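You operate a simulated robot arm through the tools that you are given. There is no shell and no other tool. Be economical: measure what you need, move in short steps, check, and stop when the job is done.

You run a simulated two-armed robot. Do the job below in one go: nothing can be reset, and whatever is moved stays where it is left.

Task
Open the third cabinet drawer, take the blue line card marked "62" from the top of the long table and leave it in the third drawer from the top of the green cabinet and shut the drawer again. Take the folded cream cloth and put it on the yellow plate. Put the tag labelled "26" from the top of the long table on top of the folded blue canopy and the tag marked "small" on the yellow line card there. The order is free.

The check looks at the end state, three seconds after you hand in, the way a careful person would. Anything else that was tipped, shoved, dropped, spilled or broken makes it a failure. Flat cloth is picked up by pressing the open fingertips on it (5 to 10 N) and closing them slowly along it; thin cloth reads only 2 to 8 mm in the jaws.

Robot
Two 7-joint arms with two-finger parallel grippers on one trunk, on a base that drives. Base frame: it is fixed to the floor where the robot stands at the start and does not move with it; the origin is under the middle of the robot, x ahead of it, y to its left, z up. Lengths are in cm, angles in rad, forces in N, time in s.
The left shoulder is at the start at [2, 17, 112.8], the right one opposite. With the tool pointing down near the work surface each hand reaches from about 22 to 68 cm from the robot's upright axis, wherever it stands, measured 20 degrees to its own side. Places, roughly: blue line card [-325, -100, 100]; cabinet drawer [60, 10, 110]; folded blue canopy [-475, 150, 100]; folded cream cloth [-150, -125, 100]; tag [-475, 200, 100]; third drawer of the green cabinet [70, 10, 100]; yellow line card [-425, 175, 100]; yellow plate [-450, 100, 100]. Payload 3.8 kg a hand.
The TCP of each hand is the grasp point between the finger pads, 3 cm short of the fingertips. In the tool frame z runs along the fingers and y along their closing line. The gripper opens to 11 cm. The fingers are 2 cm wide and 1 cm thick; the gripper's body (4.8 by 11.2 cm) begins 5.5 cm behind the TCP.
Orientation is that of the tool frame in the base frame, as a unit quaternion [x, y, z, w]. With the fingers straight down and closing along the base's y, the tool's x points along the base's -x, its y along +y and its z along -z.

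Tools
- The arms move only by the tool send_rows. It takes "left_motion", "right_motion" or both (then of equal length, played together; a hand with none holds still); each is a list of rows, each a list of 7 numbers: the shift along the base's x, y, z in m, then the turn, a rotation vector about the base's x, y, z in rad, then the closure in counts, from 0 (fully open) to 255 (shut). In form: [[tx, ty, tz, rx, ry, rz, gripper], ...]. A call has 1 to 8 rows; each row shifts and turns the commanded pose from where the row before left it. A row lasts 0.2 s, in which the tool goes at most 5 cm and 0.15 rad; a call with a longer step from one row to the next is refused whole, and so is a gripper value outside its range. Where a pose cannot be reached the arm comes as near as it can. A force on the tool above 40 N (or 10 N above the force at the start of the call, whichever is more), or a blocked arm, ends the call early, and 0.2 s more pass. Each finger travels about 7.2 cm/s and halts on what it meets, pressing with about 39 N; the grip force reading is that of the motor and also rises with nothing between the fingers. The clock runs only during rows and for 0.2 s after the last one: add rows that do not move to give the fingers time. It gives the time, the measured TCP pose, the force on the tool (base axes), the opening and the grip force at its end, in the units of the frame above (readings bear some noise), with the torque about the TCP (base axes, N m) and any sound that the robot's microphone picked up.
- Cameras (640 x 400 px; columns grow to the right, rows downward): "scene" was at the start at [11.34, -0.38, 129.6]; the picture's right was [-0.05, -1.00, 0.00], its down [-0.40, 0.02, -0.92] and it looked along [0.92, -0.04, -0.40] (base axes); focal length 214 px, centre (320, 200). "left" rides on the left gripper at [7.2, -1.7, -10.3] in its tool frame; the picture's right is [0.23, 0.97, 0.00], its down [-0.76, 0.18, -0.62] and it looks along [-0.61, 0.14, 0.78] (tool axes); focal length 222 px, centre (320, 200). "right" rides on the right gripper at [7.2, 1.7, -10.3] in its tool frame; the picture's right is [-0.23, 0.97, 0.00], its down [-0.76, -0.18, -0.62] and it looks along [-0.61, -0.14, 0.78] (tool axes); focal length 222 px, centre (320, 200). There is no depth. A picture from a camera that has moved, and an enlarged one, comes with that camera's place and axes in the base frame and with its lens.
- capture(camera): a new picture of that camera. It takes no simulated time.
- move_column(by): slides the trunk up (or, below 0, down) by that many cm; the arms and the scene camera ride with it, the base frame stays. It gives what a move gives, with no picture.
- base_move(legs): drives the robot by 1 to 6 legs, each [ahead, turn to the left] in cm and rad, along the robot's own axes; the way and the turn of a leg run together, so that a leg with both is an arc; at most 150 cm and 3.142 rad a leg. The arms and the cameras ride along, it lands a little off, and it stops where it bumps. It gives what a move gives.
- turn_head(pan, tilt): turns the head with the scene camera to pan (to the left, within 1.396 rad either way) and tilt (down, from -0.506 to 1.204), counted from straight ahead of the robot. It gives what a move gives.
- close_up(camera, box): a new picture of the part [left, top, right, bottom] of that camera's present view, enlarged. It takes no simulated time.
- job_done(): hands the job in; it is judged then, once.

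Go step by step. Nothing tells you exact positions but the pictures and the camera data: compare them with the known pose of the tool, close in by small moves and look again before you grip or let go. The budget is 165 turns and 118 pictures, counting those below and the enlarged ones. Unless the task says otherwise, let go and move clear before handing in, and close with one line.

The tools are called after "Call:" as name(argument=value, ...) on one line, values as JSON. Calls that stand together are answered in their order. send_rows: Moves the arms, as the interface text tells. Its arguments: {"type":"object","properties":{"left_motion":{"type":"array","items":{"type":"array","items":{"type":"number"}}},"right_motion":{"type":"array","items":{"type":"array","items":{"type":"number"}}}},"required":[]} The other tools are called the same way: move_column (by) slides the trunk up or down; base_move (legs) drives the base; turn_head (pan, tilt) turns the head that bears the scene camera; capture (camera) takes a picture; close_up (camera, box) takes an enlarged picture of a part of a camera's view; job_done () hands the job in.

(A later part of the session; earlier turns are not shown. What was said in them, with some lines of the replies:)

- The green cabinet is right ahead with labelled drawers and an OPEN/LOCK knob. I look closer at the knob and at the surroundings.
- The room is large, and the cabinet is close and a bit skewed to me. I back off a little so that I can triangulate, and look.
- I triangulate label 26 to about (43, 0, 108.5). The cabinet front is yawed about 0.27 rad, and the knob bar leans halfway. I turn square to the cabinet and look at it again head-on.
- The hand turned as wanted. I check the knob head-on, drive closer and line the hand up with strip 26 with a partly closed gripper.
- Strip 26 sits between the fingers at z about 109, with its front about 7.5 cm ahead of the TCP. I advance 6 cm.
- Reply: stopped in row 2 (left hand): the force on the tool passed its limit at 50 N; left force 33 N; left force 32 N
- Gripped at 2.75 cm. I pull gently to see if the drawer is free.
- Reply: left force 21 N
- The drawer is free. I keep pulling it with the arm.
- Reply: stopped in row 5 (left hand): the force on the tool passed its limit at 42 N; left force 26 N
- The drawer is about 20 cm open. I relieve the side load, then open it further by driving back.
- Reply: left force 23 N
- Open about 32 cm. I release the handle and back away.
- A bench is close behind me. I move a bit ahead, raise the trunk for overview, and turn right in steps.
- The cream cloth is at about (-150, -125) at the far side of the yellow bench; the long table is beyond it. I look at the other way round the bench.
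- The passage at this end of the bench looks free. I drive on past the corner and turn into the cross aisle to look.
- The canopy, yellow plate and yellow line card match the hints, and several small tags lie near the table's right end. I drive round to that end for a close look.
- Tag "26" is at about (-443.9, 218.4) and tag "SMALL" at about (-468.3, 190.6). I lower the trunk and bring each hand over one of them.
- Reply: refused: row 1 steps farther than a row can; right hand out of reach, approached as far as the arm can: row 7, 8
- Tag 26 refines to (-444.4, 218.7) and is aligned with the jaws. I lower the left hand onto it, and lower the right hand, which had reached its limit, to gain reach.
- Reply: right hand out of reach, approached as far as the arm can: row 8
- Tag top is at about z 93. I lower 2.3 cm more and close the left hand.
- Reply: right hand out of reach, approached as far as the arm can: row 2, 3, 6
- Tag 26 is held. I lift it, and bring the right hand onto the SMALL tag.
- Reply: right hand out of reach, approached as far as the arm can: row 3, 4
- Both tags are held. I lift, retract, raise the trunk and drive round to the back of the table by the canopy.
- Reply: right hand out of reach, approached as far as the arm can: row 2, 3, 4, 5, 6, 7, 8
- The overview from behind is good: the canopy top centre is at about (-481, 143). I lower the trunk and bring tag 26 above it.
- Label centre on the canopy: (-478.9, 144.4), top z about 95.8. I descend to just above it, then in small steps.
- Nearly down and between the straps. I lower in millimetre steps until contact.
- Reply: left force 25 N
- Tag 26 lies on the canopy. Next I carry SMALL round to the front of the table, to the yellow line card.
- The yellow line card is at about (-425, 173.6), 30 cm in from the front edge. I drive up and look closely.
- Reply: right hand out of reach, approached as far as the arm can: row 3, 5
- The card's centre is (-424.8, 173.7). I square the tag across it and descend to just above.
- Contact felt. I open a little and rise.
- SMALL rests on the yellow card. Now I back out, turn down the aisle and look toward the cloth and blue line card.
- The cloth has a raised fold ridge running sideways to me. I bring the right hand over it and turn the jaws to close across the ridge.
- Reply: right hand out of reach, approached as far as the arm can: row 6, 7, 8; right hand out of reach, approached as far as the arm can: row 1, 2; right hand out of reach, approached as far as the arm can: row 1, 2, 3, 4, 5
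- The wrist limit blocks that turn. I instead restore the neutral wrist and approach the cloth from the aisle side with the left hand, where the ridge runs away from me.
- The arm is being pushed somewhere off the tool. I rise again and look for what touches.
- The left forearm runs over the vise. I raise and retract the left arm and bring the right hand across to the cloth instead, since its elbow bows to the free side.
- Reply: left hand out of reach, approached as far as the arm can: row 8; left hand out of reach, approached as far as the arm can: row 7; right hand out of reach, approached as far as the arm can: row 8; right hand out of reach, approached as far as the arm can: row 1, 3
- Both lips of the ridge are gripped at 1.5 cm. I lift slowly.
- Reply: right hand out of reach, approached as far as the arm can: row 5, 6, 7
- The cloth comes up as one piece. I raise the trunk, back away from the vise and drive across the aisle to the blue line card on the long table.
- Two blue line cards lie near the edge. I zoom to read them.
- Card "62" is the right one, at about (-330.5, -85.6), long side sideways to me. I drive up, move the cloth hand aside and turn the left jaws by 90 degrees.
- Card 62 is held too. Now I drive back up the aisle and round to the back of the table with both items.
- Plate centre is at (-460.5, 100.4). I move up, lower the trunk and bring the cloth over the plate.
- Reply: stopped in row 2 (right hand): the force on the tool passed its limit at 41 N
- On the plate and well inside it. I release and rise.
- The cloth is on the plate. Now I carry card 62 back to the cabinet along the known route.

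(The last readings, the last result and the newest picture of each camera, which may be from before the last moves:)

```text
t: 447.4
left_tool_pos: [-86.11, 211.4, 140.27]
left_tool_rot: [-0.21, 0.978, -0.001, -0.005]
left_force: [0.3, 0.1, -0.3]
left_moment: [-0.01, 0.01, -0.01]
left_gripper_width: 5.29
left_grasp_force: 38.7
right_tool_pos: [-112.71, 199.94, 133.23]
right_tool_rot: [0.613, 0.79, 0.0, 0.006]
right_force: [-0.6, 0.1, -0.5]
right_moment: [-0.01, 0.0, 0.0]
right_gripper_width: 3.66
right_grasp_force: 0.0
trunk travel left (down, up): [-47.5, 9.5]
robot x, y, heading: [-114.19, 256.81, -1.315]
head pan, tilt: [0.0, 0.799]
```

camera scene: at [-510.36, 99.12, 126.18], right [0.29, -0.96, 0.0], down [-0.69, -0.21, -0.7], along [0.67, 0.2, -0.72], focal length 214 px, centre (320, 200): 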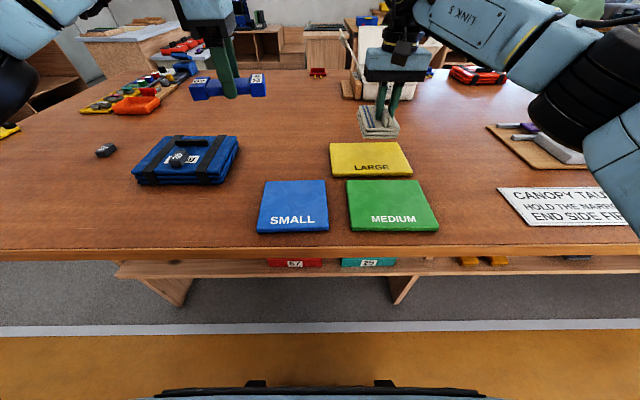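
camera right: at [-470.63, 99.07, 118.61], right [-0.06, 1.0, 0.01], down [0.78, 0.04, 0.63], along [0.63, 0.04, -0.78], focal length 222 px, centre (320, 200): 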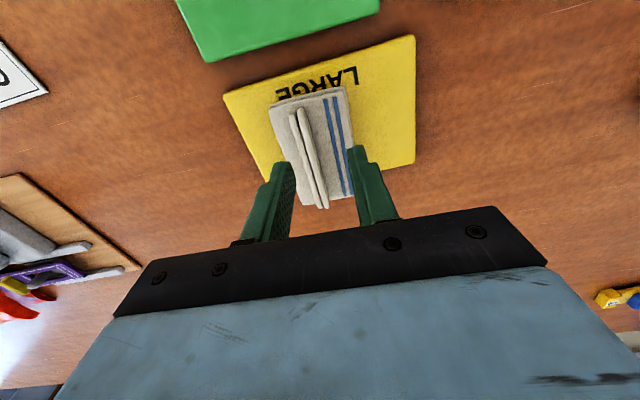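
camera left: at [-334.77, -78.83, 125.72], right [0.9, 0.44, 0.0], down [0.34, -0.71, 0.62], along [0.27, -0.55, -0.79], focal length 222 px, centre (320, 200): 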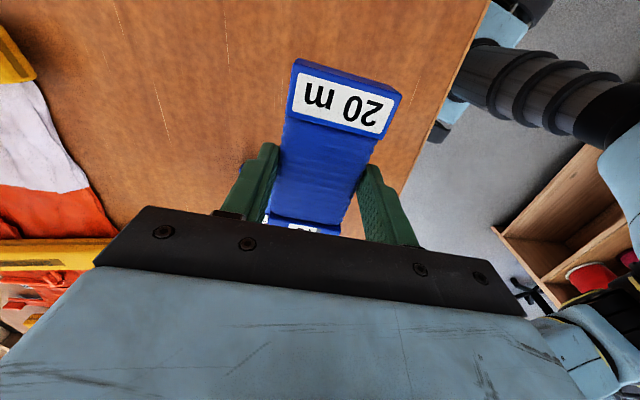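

Call:
base_move(legs=[[0, 0.012], [150, 0], [152, 0], [0, 1.606]])

Call:
turn_head(pan=0, tilt=0.8)

Call:
capture(camera="scene")

```text
refused: 152 is not a number from -150 to 150
```

```text
t: 448.0
left_tool_pos: [-86.05, 211.39, 140.25]
left_tool_rot: [-0.21, 0.978, 0.0, -0.005]
left_force: [0.4, 0.9, -0.7]
left_moment: [0.01, -0.01, 0.01]
left_gripper_width: 5.3
left_grasp_force: 39.2
right_tool_pos: [-112.65, 199.87, 133.16]
right_tool_rot: [0.613, 0.79, 0.0, 0.005]
right_force: [-0.1, 0.1, -0.3]
right_moment: [0.02, -0.03, -0.03]
right_gripper_width: 3.69
right_grasp_force: 0.1
trunk travel left (down, up): [-47.5, 9.5]
robot x, y, heading: [-113.68, 257.2, -1.319]
head pan, tilt: [0.0, 0.799]
```

```text
22 pictures are left
camera scene: at [-111.41, 247.16, 151.18], right [-0.97, -0.25, 0.0], down [-0.18, 0.69, -0.7], along [0.18, -0.67, -0.72], focal length 214 px, centre (320, 200)
```

scene: 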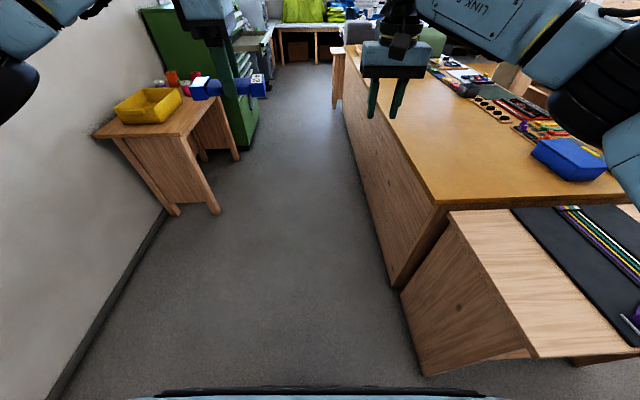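

Call:
base_move(legs=[[0, 0.014], [150, 0], [100, 0], [52, 0], [0, 1.606]])

Call:
capture(camera="scene")

```text
t: 467.1
left_tool_pos: [5.5, -6.6, 140.21]
left_tool_rot: [0.844, -0.537, 0.005, 0.004]
left_force: [-0.1, 0.1, -0.5]
left_moment: [-0.02, 0.0, -0.02]
left_gripper_width: 5.3
left_grasp_force: 39.1
right_tool_pos: [17.24, -32.94, 133.19]
right_tool_rot: [-0.133, 0.991, 0.004, 0.004]
right_force: [-0.1, -0.3, -0.1]
right_moment: [-0.01, -0.03, 0.01]
right_gripper_width: 3.67
right_grasp_force: 0.0
trunk travel left (down, up): [-47.5, 9.5]
robot x, y, heading: [-39.3, -35.33, 0.274]
head pan, tilt: [0.0, 0.799]
```

```text
21 pictures are left
camera scene: at [-29.83, -32.41, 151.18], right [0.27, -0.96, 0.0], down [-0.69, -0.19, -0.7], along [0.67, 0.19, -0.72], focal length 214 px, centre (320, 200)
```

scene: 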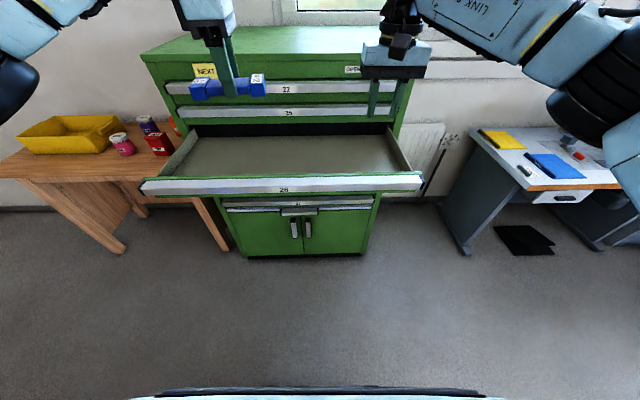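

The drawer is still open and empty. I pull the right hand back, drive up 17 cm and lower the trunk to bring card 62 over the drawer.

Call:
send_rows(right_motion=[[-0.04, -0.011, 0.01, 0, 0, 0, 170], [-0.04, -0.011, 0.01, 0, 0, 0, 170], [-0.04, -0.011, 0.01, 0, 0, 0, 170], [-0.04, -0.011, 0.01, 0, 0, 0, 170], [-0.04, -0.011, 0.01, 0, 0, 0, 170], [-0.04, -0.011, 0.01, 0, 0, 0, 170]])

Call:
base_move(legs=[[18, 0]])

Call:
capture(camera="scene")

```text
t: 468.5
left_tool_pos: [5.34, -6.59, 140.29]
left_tool_rot: [0.844, -0.536, 0.004, 0.003]
left_force: [-0.2, 0.4, 0.2]
left_moment: [0.02, -0.01, -0.01]
left_gripper_width: 5.33
left_grasp_force: 38.8
right_tool_pos: [-6.55, -39.62, 139.29]
right_tool_rot: [-0.132, 0.991, 0.003, 0.003]
right_force: [-0.3, -0.6, 0.1]
right_moment: [-0.03, -0.01, -0.01]
right_gripper_width: 3.67
right_grasp_force: 0.2
trunk travel left (down, up): [-47.5, 9.5]
robot x, y, heading: [-39.77, -35.19, 0.276]
head pan, tilt: [0.0, 0.799]
```

```text
t: 470.0
left_tool_pos: [23.07, -1.57, 140.2]
left_tool_rot: [0.844, -0.537, 0.004, 0.003]
left_force: [-0.1, -0.3, -1.1]
left_moment: [0.0, 0.03, 0.03]
left_gripper_width: 5.3
left_grasp_force: 39.5
right_tool_pos: [11.11, -34.74, 139.33]
right_tool_rot: [-0.132, 0.991, 0.004, 0.004]
right_force: [0.4, 0.0, -0.6]
right_moment: [-0.01, 0.03, 0.01]
right_gripper_width: 3.66
right_grasp_force: 0.1
trunk travel left (down, up): [-47.5, 9.5]
robot x, y, heading: [-22.3, -30.48, 0.27]
head pan, tilt: [0.0, 0.799]
```

```text
20 pictures are left
camera scene: at [-12.24, -27.54, 151.18], right [0.27, -0.96, 0.0], down [-0.69, -0.19, -0.7], along [0.67, 0.19, -0.72], focal length 214 px, centre (320, 200)
```

scene: 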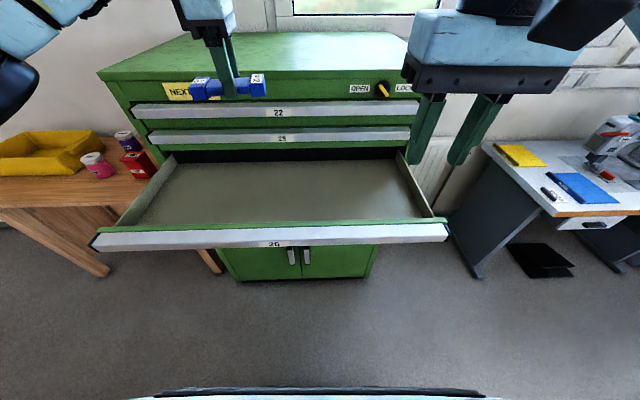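

Call:
move_column(by=-25)

Call:
capture(camera="left")

Call:
capture(camera="scene")

```text
t: 472.6
left_tool_pos: [23.05, -1.73, 115.37]
left_tool_rot: [0.844, -0.537, 0.004, 0.003]
left_force: [0.1, 0.4, -0.8]
left_moment: [0.01, -0.01, 0.02]
left_gripper_width: 5.28
left_grasp_force: 39.5
right_tool_pos: [11.1, -34.8, 114.31]
right_tool_rot: [-0.132, 0.991, 0.004, 0.004]
right_force: [-0.1, 0.0, 0.2]
right_moment: [0.03, -0.01, -0.05]
right_gripper_width: 3.68
right_grasp_force: 0.1
trunk travel left (down, up): [-22.5, 34.5]
robot x, y, heading: [-22.23, -30.44, 0.271]
head pan, tilt: [0.0, 0.799]
```

```text
19 pictures are left
camera left: at [27.52, -7.57, 125.75], right [-0.79, -0.62, 0.0], down [-0.49, 0.62, 0.62], along [-0.38, 0.48, -0.79], focal length 222 px, centre (320, 200)
```

left: 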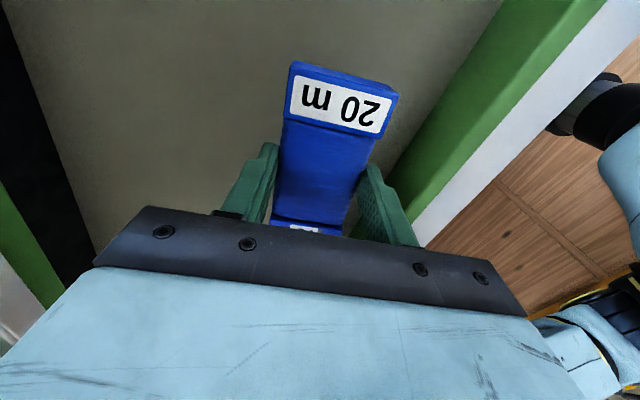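

```text
18 pictures are left
camera scene: at [-12.28, -27.55, 126.19], right [0.27, -0.96, 0.0], down [-0.69, -0.19, -0.7], along [0.67, 0.19, -0.72], focal length 214 px, centre (320, 200)
```

scene: 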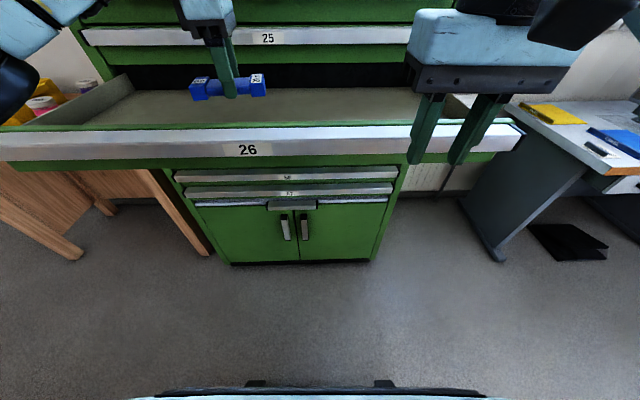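

Call:
send_rows(left_motion=[[0.007, 0.002, -0.02, 0, 0, 0, 240], [0.007, 0.002, -0.02, 0, 0, 0, 240], [0, 0, -0.02, 0, 0, 0, 240], [0, 0, -0.01, 0, 0, 0, 240], [0, 0, 0, 0, 0, 0, 240]])

Call:
send_rows(left_motion=[[0, 0, -0.005, 0, 0, 0, 240], [0, 0, -0.005, 0, 0, 0, 240], [0, 0, 0, 0, 0, 0, 240]])

```text
t: 473.8
left_tool_pos: [24.3, -1.21, 108.16]
left_tool_rot: [0.844, -0.536, 0.004, 0.003]
left_force: [-0.3, -0.4, -0.9]
left_moment: [-0.02, 0.01, -0.03]
left_gripper_width: 5.28
left_grasp_force: 39.2
right_tool_pos: [11.12, -34.78, 114.4]
right_tool_rot: [-0.132, 0.991, 0.005, 0.003]
right_force: [0.3, -0.1, -0.2]
right_moment: [0.0, -0.02, 0.01]
right_gripper_width: 3.66
right_grasp_force: 0.0
trunk travel left (down, up): [-22.5, 34.5]
robot x, y, heading: [-21.79, -30.27, 0.262]
head pan, tilt: [0.0, 0.799]
```

```text
t: 474.8
left_tool_pos: [24.45, -1.28, 107.77]
left_tool_rot: [0.844, -0.537, 0.009, 0.001]
left_force: [0.0, 2.3, 12.1]
left_moment: [0.3, 0.35, -0.11]
left_gripper_width: 5.29
left_grasp_force: 38.7
right_tool_pos: [11.05, -34.73, 114.33]
right_tool_rot: [-0.133, 0.991, 0.004, 0.003]
right_force: [-0.1, 0.0, -0.7]
right_moment: [0.03, -0.02, 0.0]
right_gripper_width: 3.64
right_grasp_force: 0.2
trunk travel left (down, up): [-22.5, 34.5]
robot x, y, heading: [-21.84, -30.66, 0.28]
head pan, tilt: [0.0, 0.799]
stopped in row 3 (left hand): the force on the tool passed its limit at 41 N (the readings are from after the stop); the commanded pose is now the measured one
```

Card touches the drawer floor. I release and rise.

Call:
send_rows(left_motion=[[0, 0, 0.001, 0, 0, 0, 240], [0, 0, 0, 0, 0, 0, 160], [0, 0, 0, 0, 0, 0, 90], [0, 0, 0.005, 0, 0, 0, 90], [0, 0, 0.02, 0, 0, 0, 90], [0, 0, 0.04, 0, 0, 0, 90], [0, 0, 0.04, 0, 0, 0, 90], [0, 0, 0.04, 0, 0, 0, 90]])

Call:
capture(camera="left")

```text
t: 476.6
left_tool_pos: [24.64, -1.61, 122.41]
left_tool_rot: [0.844, -0.537, 0.007, 0.002]
left_force: [-0.5, -0.4, 0.2]
left_moment: [0.02, 0.0, 0.0]
left_gripper_width: 7.14
left_grasp_force: 0.1
right_tool_pos: [11.13, -34.85, 114.39]
right_tool_rot: [-0.131, 0.991, 0.004, 0.004]
right_force: [-0.2, -0.3, 0.0]
right_moment: [0.0, 0.0, 0.04]
right_gripper_width: 3.64
right_grasp_force: 0.0
trunk travel left (down, up): [-22.5, 34.5]
robot x, y, heading: [-22.1, -30.15, 0.266]
head pan, tilt: [0.0, 0.799]
```

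```text
17 pictures are left
camera left: at [28.98, -7.43, 132.85], right [-0.79, -0.62, 0.0], down [-0.49, 0.62, 0.61], along [-0.38, 0.48, -0.79], focal length 222 px, centre (320, 200)
```

left: 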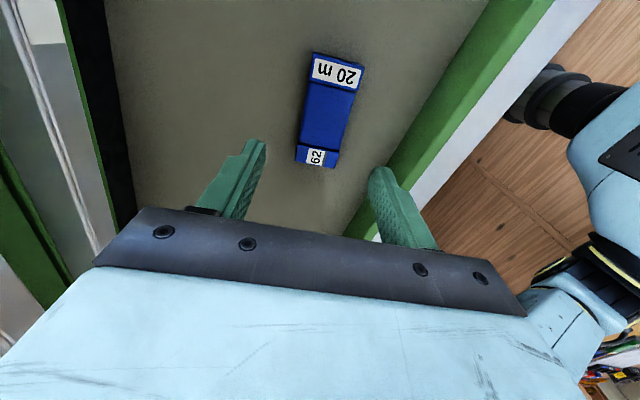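

Card 62 lies flat in the drawer. I back up, turn the left hand to point forward with closed fingers, and then push the drawer shut.

Call:
base_move(legs=[[-21, 0]])

Call:
send_rows(left_motion=[[0, 0, 0, 0, 0, -0.136, 200], [0, 0, 0, 0.0426, -0.1366, 0, 255], [0, 0, 0, 0.0426, -0.1366, 0, 255], [0, 0, 0, 0.0426, -0.1366, 0, 255], [0, 0, 0, 0.0426, -0.1366, 0, 255], [0, 0, 0, 0.0426, -0.1366, 0, 255], [0, 0, 0, 0.0426, -0.1366, 0, 255], [0, 0, 0, 0.0426, -0.1366, 0, 255]])

Call:
send_rows(left_motion=[[0, 0, 0, 0.0426, -0.1366, 0, 255], [0, 0, 0, 0.0426, -0.1366, 0, 255], [0, 0, 0, 0.0426, -0.1366, 0, 255], [0, 0, 0, 0.0426, -0.1366, 0, 255], [0, 0, 0, 0, 0, 0, 255]])

Call:
capture(camera="scene")

```text
t: 478.2
left_tool_pos: [4.44, -7.1, 122.36]
left_tool_rot: [0.844, -0.537, 0.008, 0.001]
left_force: [-0.9, -0.2, 0.6]
left_moment: [0.02, -0.03, -0.02]
left_gripper_width: 7.13
left_grasp_force: 0.0
right_tool_pos: [-9.18, -40.41, 114.25]
right_tool_rot: [-0.132, 0.991, 0.004, 0.004]
right_force: [-0.6, -0.2, 0.9]
right_moment: [-0.01, -0.03, 0.01]
right_gripper_width: 3.66
right_grasp_force: 0.0
trunk travel left (down, up): [-22.5, 34.5]
robot x, y, heading: [-42.11, -35.9, 0.267]
head pan, tilt: [0.0, 0.799]
```

```text
t: 480.0
left_tool_pos: [4.49, -7.1, 122.18]
left_tool_rot: [0.703, -0.522, 0.292, -0.385]
left_force: [0.1, -0.2, -0.1]
left_moment: [-0.03, 0.0, 0.0]
left_gripper_width: 0.0
left_grasp_force: 37.2
right_tool_pos: [-9.0, -40.25, 114.34]
right_tool_rot: [-0.131, 0.991, 0.004, 0.004]
right_force: [-0.3, -0.4, -0.6]
right_moment: [0.0, 0.0, 0.01]
right_gripper_width: 3.67
right_grasp_force: 0.1
trunk travel left (down, up): [-22.5, 34.5]
robot x, y, heading: [-42.36, -35.72, 0.271]
head pan, tilt: [0.0, 0.799]
```

```text
t: 481.2
left_tool_pos: [4.58, -7.0, 122.09]
left_tool_rot: [-0.563, 0.421, -0.426, 0.569]
left_force: [0.6, -0.2, -0.3]
left_moment: [-0.01, 0.01, 0.01]
left_gripper_width: 0.05
left_grasp_force: 37.7
right_tool_pos: [-8.96, -40.31, 114.4]
right_tool_rot: [-0.131, 0.991, 0.005, 0.003]
right_force: [0.2, -0.4, -0.3]
right_moment: [0.03, -0.03, 0.01]
right_gripper_width: 3.69
right_grasp_force: 0.1
trunk travel left (down, up): [-22.5, 34.5]
robot x, y, heading: [-42.31, -35.72, 0.269]
head pan, tilt: [0.0, 0.799]
```

```text
16 pictures are left
camera scene: at [-32.37, -33.09, 126.17], right [0.27, -0.96, 0.0], down [-0.69, -0.19, -0.7], along [0.67, 0.19, -0.72], focal length 214 px, centre (320, 200)
```

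scene: 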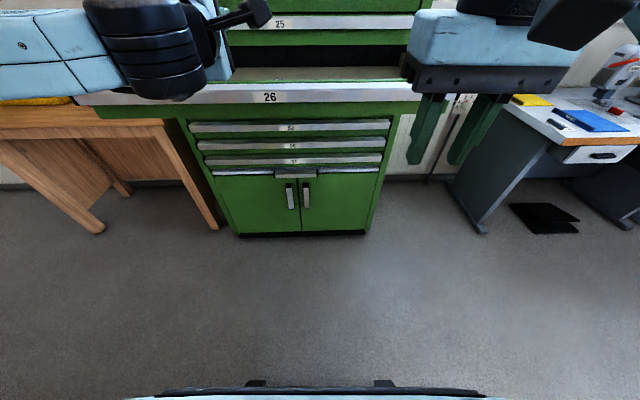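

Call:
send_rows(left_motion=[[-0.019, -0.006, -0.01, 0, 0, 0, 255], [0, 0, -0.03, 0, 0, 0, 255], [0, 0, -0.03, 0, 0, 0, 255], [0, 0, -0.03, 0, 0, 0, 255], [0, 0, -0.03, 0, 0, 0, 255], [0, 0, 0, 0, 0, 0, 255]])

Call:
capture(camera="left")

```text
t: 482.6
left_tool_pos: [2.63, -9.91, 110.29]
left_tool_rot: [-0.565, 0.42, -0.424, 0.569]
left_force: [0.1, 0.0, 0.3]
left_moment: [-0.01, 0.01, -0.02]
left_gripper_width: 0.0
left_grasp_force: 37.6
left hand out of reach, approached as far as the arm can: row 4, 5
right_tool_pos: [-9.15, -40.3, 114.3]
right_tool_rot: [-0.132, 0.991, 0.004, 0.005]
right_force: [1.2, -0.4, 0.4]
right_moment: [0.02, -0.02, 0.0]
right_gripper_width: 3.67
right_grasp_force: 0.0
trunk travel left (down, up): [-22.5, 34.5]
robot x, y, heading: [-42.18, -35.69, 0.273]
head pan, tilt: [0.0, 0.799]
```

```text
15 pictures are left
camera left: at [-5.24, -19.86, 111.96], right [0.07, -0.22, -0.97], down [-0.81, 0.55, -0.18], along [0.58, 0.81, -0.14], focal length 222 px, centre (320, 200)
```

left: 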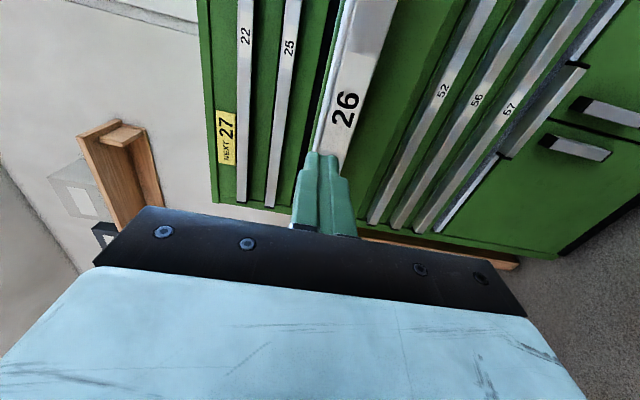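

Call:
send_rows(left_motion=[[0.01, 0.003, -0.006, 0, 0, 0, 255], [0.01, 0.003, -0.006, 0, 0, 0, 255], [0, 0, 0, 0, 0, 0, 255]])

Call:
capture(camera="left")

```text
t: 483.4
left_tool_pos: [4.6, -10.22, 109.64]
left_tool_rot: [-0.565, 0.421, -0.424, 0.569]
left_force: [-0.3, 0.2, 0.5]
left_moment: [-0.03, 0.01, 0.04]
left_gripper_width: 0.0
left_grasp_force: 37.7
left hand out of reach, approached as far as the arm can: row 1, 2
right_tool_pos: [-9.17, -40.49, 114.27]
right_tool_rot: [-0.131, 0.991, 0.004, 0.004]
right_force: [0.7, 0.3, -0.6]
right_moment: [0.0, 0.05, -0.01]
right_gripper_width: 3.66
right_grasp_force: 0.0
trunk travel left (down, up): [-22.5, 34.5]
robot x, y, heading: [-42.26, -35.65, 0.27]
head pan, tilt: [0.0, 0.799]
```

```text
14 pictures are left
camera left: at [-3.26, -20.22, 111.31], right [0.07, -0.22, -0.97], down [-0.81, 0.55, -0.18], along [0.58, 0.81, -0.14], focal length 222 px, centre (320, 200)
```

left: 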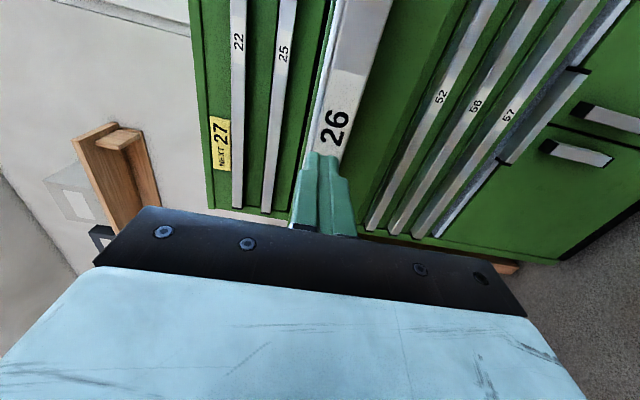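

Call:
move_column(by=-0.7)

Call:
base_move(legs=[[10, 0.03]])

Call:
capture(camera="left")

```text
t: 484.0
left_tool_pos: [4.62, -10.22, 108.94]
left_tool_rot: [-0.566, 0.421, -0.424, 0.569]
left_force: [0.6, -1.4, -0.4]
left_moment: [0.01, -0.06, -0.01]
left_gripper_width: 0.02
left_grasp_force: 37.7
right_tool_pos: [-9.13, -40.34, 113.58]
right_tool_rot: [-0.131, 0.991, 0.003, 0.004]
right_force: [0.2, -0.3, -0.6]
right_moment: [0.0, 0.01, 0.06]
right_gripper_width: 3.66
right_grasp_force: 0.0
trunk travel left (down, up): [-21.8, 35.2]
robot x, y, heading: [-41.83, -35.76, 0.272]
head pan, tilt: [0.0, 0.799]
```

```text
t: 485.1
left_tool_pos: [13.49, -6.07, 108.96]
left_tool_rot: [-0.572, 0.412, -0.415, 0.575]
left_force: [0.0, 0.7, 0.4]
left_moment: [-0.01, -0.03, 0.01]
left_gripper_width: 0.0
left_grasp_force: 37.6
right_tool_pos: [0.62, -36.46, 113.53]
right_tool_rot: [-0.146, 0.989, 0.004, 0.004]
right_force: [-0.3, 0.4, 0.1]
right_moment: [-0.03, 0.06, -0.02]
right_gripper_width: 3.68
right_grasp_force: 0.0
trunk travel left (down, up): [-21.8, 35.2]
robot x, y, heading: [-32.59, -33.37, 0.3]
head pan, tilt: [0.0, 0.799]
```

```text
13 pictures are left
camera left: at [5.88, -16.28, 110.57], right [0.08, -0.21, -0.97], down [-0.83, 0.53, -0.18], along [0.55, 0.82, -0.14], focal length 222 px, centre (320, 200)
```

left: 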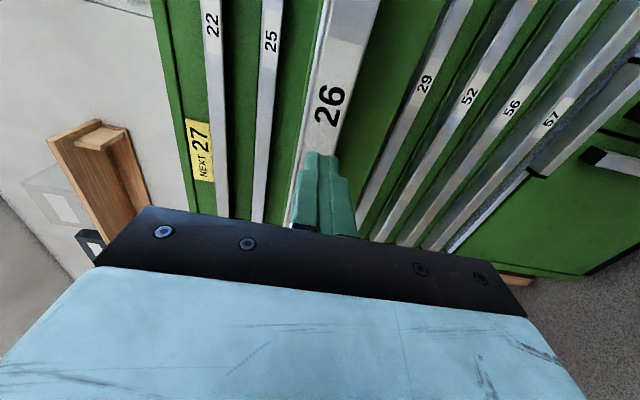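

Call:
base_move(legs=[[20, 0]])

Call:
capture(camera="left")

```text
t: 486.7
left_tool_pos: [32.81, -0.23, 108.79]
left_tool_rot: [-0.571, 0.413, -0.417, 0.575]
left_force: [0.2, -0.9, 0.3]
left_moment: [0.02, -0.03, 0.0]
left_gripper_width: 0.0
left_grasp_force: 37.4
right_tool_pos: [19.72, -30.83, 113.63]
right_tool_rot: [-0.145, 0.989, 0.004, 0.003]
right_force: [0.6, 0.3, -0.5]
right_moment: [-0.01, 0.04, 0.0]
right_gripper_width: 3.64
right_grasp_force: 0.0
trunk travel left (down, up): [-21.8, 35.2]
robot x, y, heading: [-13.71, -27.56, 0.294]
head pan, tilt: [0.0, 0.799]
```

```text
12 pictures are left
camera left: at [25.04, -10.5, 110.58], right [0.08, -0.21, -0.97], down [-0.83, 0.53, -0.18], along [0.55, 0.82, -0.14], focal length 222 px, centre (320, 200)
```

left: 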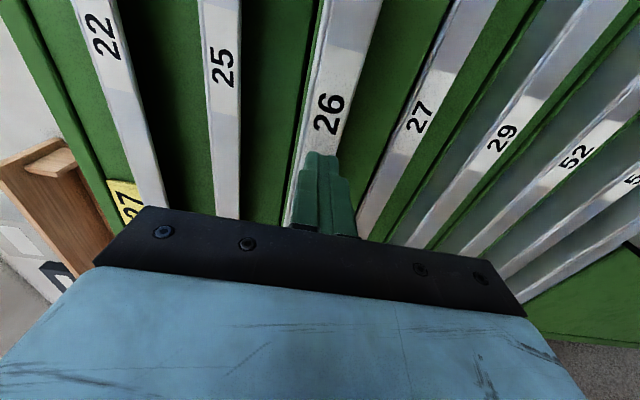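

About 7 cm remain. I push the rest with the arm until it stops.

Call:
send_rows(left_motion=[[0.012, 0.0037, 0, 0, 0, 0, 255], [0.012, 0.0037, 0, 0, 0, 0, 255], [0.012, 0.0037, 0, 0, 0, 0, 255], [0.012, 0.0037, 0, 0, 0, 0, 255], [0.008, 0.0025, 0, 0, 0, 0, 255], [0.008, 0.0025, 0, 0, 0, 0, 255], [0.008, 0.0025, 0, 0, 0, 0, 255]])

Call:
capture(camera="left")

```text
t: 488.3
left_tool_pos: [38.6, 0.65, 109.36]
left_tool_rot: [-0.573, 0.415, -0.413, 0.574]
left_force: [-27.2, -2.8, 6.8]
left_moment: [-0.03, -0.22, -0.06]
left_gripper_width: 0.0
left_grasp_force: 37.2
left hand out of reach, approached as far as the arm can: row 2, 4, 7
right_tool_pos: [19.19, -30.88, 113.81]
right_tool_rot: [-0.144, 0.99, 0.003, 0.006]
right_force: [-0.3, 0.2, 0.6]
right_moment: [-0.02, -0.01, 0.01]
right_gripper_width: 3.66
right_grasp_force: 0.0
trunk travel left (down, up): [-21.8, 35.2]
robot x, y, heading: [-13.26, -27.27, 0.298]
head pan, tilt: [0.0, 0.799]
stopped in row 7 (left hand): the force on the tool passed its limit at 49 N (the readings are from after the stop); the commanded pose is now the measured one
```

```text
11 pictures are left
camera left: at [30.96, -9.56, 111.15], right [0.07, -0.21, -0.97], down [-0.83, 0.53, -0.18], along [0.55, 0.82, -0.14], focal length 222 px, centre (320, 200)
```

left: 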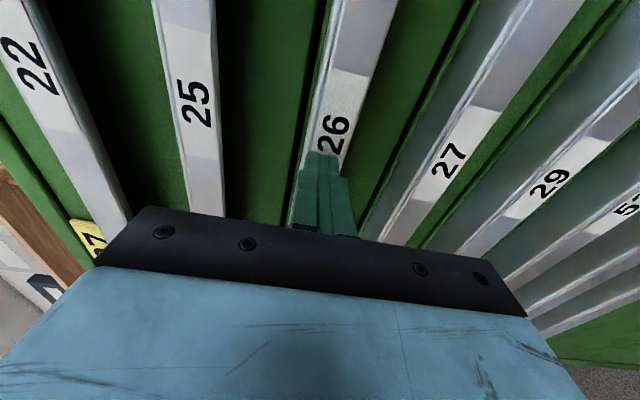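

It stopped firmly. I back away and check that drawer 26 is flush.

Call:
base_move(legs=[[-20, 0]])

Call:
turn_head(pan=-0.1, tilt=0.5)

Call:
capture(camera="scene")

```text
t: 489.9
left_tool_pos: [19.73, -4.99, 109.25]
left_tool_rot: [0.575, -0.414, 0.411, -0.573]
left_force: [0.1, -0.2, -0.4]
left_moment: [0.04, -0.02, 0.01]
left_gripper_width: 0.0
left_grasp_force: 37.3
right_tool_pos: [0.3, -36.6, 113.56]
right_tool_rot: [-0.146, 0.989, 0.005, 0.003]
right_force: [0.4, -0.2, -0.3]
right_moment: [-0.01, 0.0, -0.02]
right_gripper_width: 3.66
right_grasp_force: 0.0
trunk travel left (down, up): [-21.8, 35.2]
robot x, y, heading: [-33.16, -33.25, 0.304]
head pan, tilt: [0.0, 0.799]
```

```text
t: 490.7
left_tool_pos: [19.83, -5.05, 109.06]
left_tool_rot: [0.576, -0.415, 0.411, -0.572]
left_force: [-0.4, -0.1, 0.4]
left_moment: [0.0, 0.04, 0.0]
left_gripper_width: 0.0
left_grasp_force: 37.3
right_tool_pos: [0.55, -36.55, 113.58]
right_tool_rot: [-0.146, 0.989, 0.004, 0.004]
right_force: [-0.1, -0.3, -0.4]
right_moment: [0.03, -0.02, -0.03]
right_gripper_width: 3.66
right_grasp_force: 0.0
trunk travel left (down, up): [-21.8, 35.2]
robot x, y, heading: [-32.95, -33.22, 0.302]
head pan, tilt: [-0.099, 0.499]
```

```text
10 pictures are left
camera scene: at [-21.9, -30.68, 128.07], right [0.2, -0.98, 0.0], down [-0.47, -0.1, -0.88], along [0.86, 0.18, -0.48], focal length 214 px, centre (320, 200)
```

scene: 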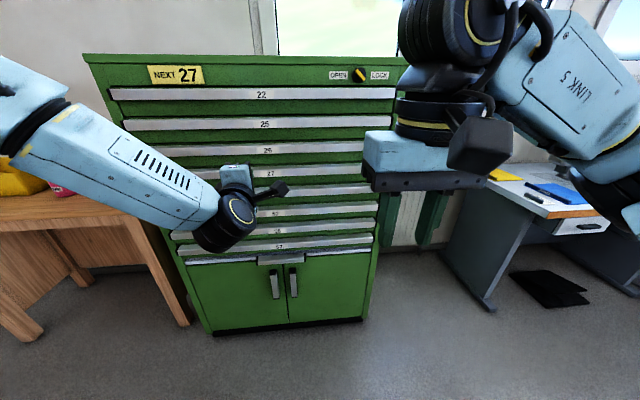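

Call:
close_up(camera="scene", box=[80, 50, 400, 250])

```text
2.00 times, centred on (240, 150) of scene
camera zoom: at [-21.9, -30.68, 128.07], right [0.2, -0.98, 0.0], down [-0.47, -0.1, -0.88], along [0.86, 0.18, -0.48], focal length 429 px, centre (480, 300)
```

zoom: 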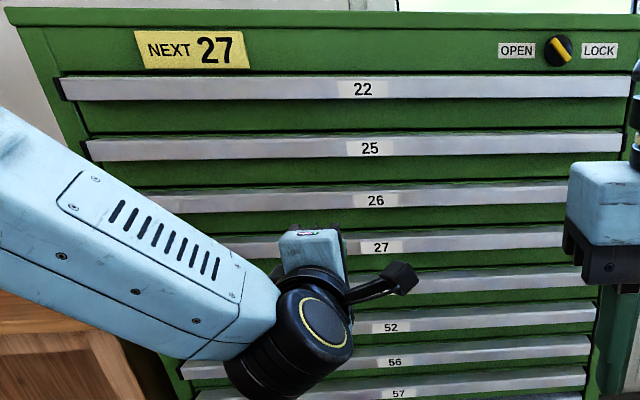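

Drawer 26 is flush with its neighbours, and all the other items were placed and checked, so I hand in.

Call:
job_done()

```text
The job is handed in.
```

All parts of the job are done and handed in: card 62 is in the third drawer, which is shut again; the cream cloth is on the yellow plate, tag 26 on the blue canopy, and the SMALL tag on the yellow line card.
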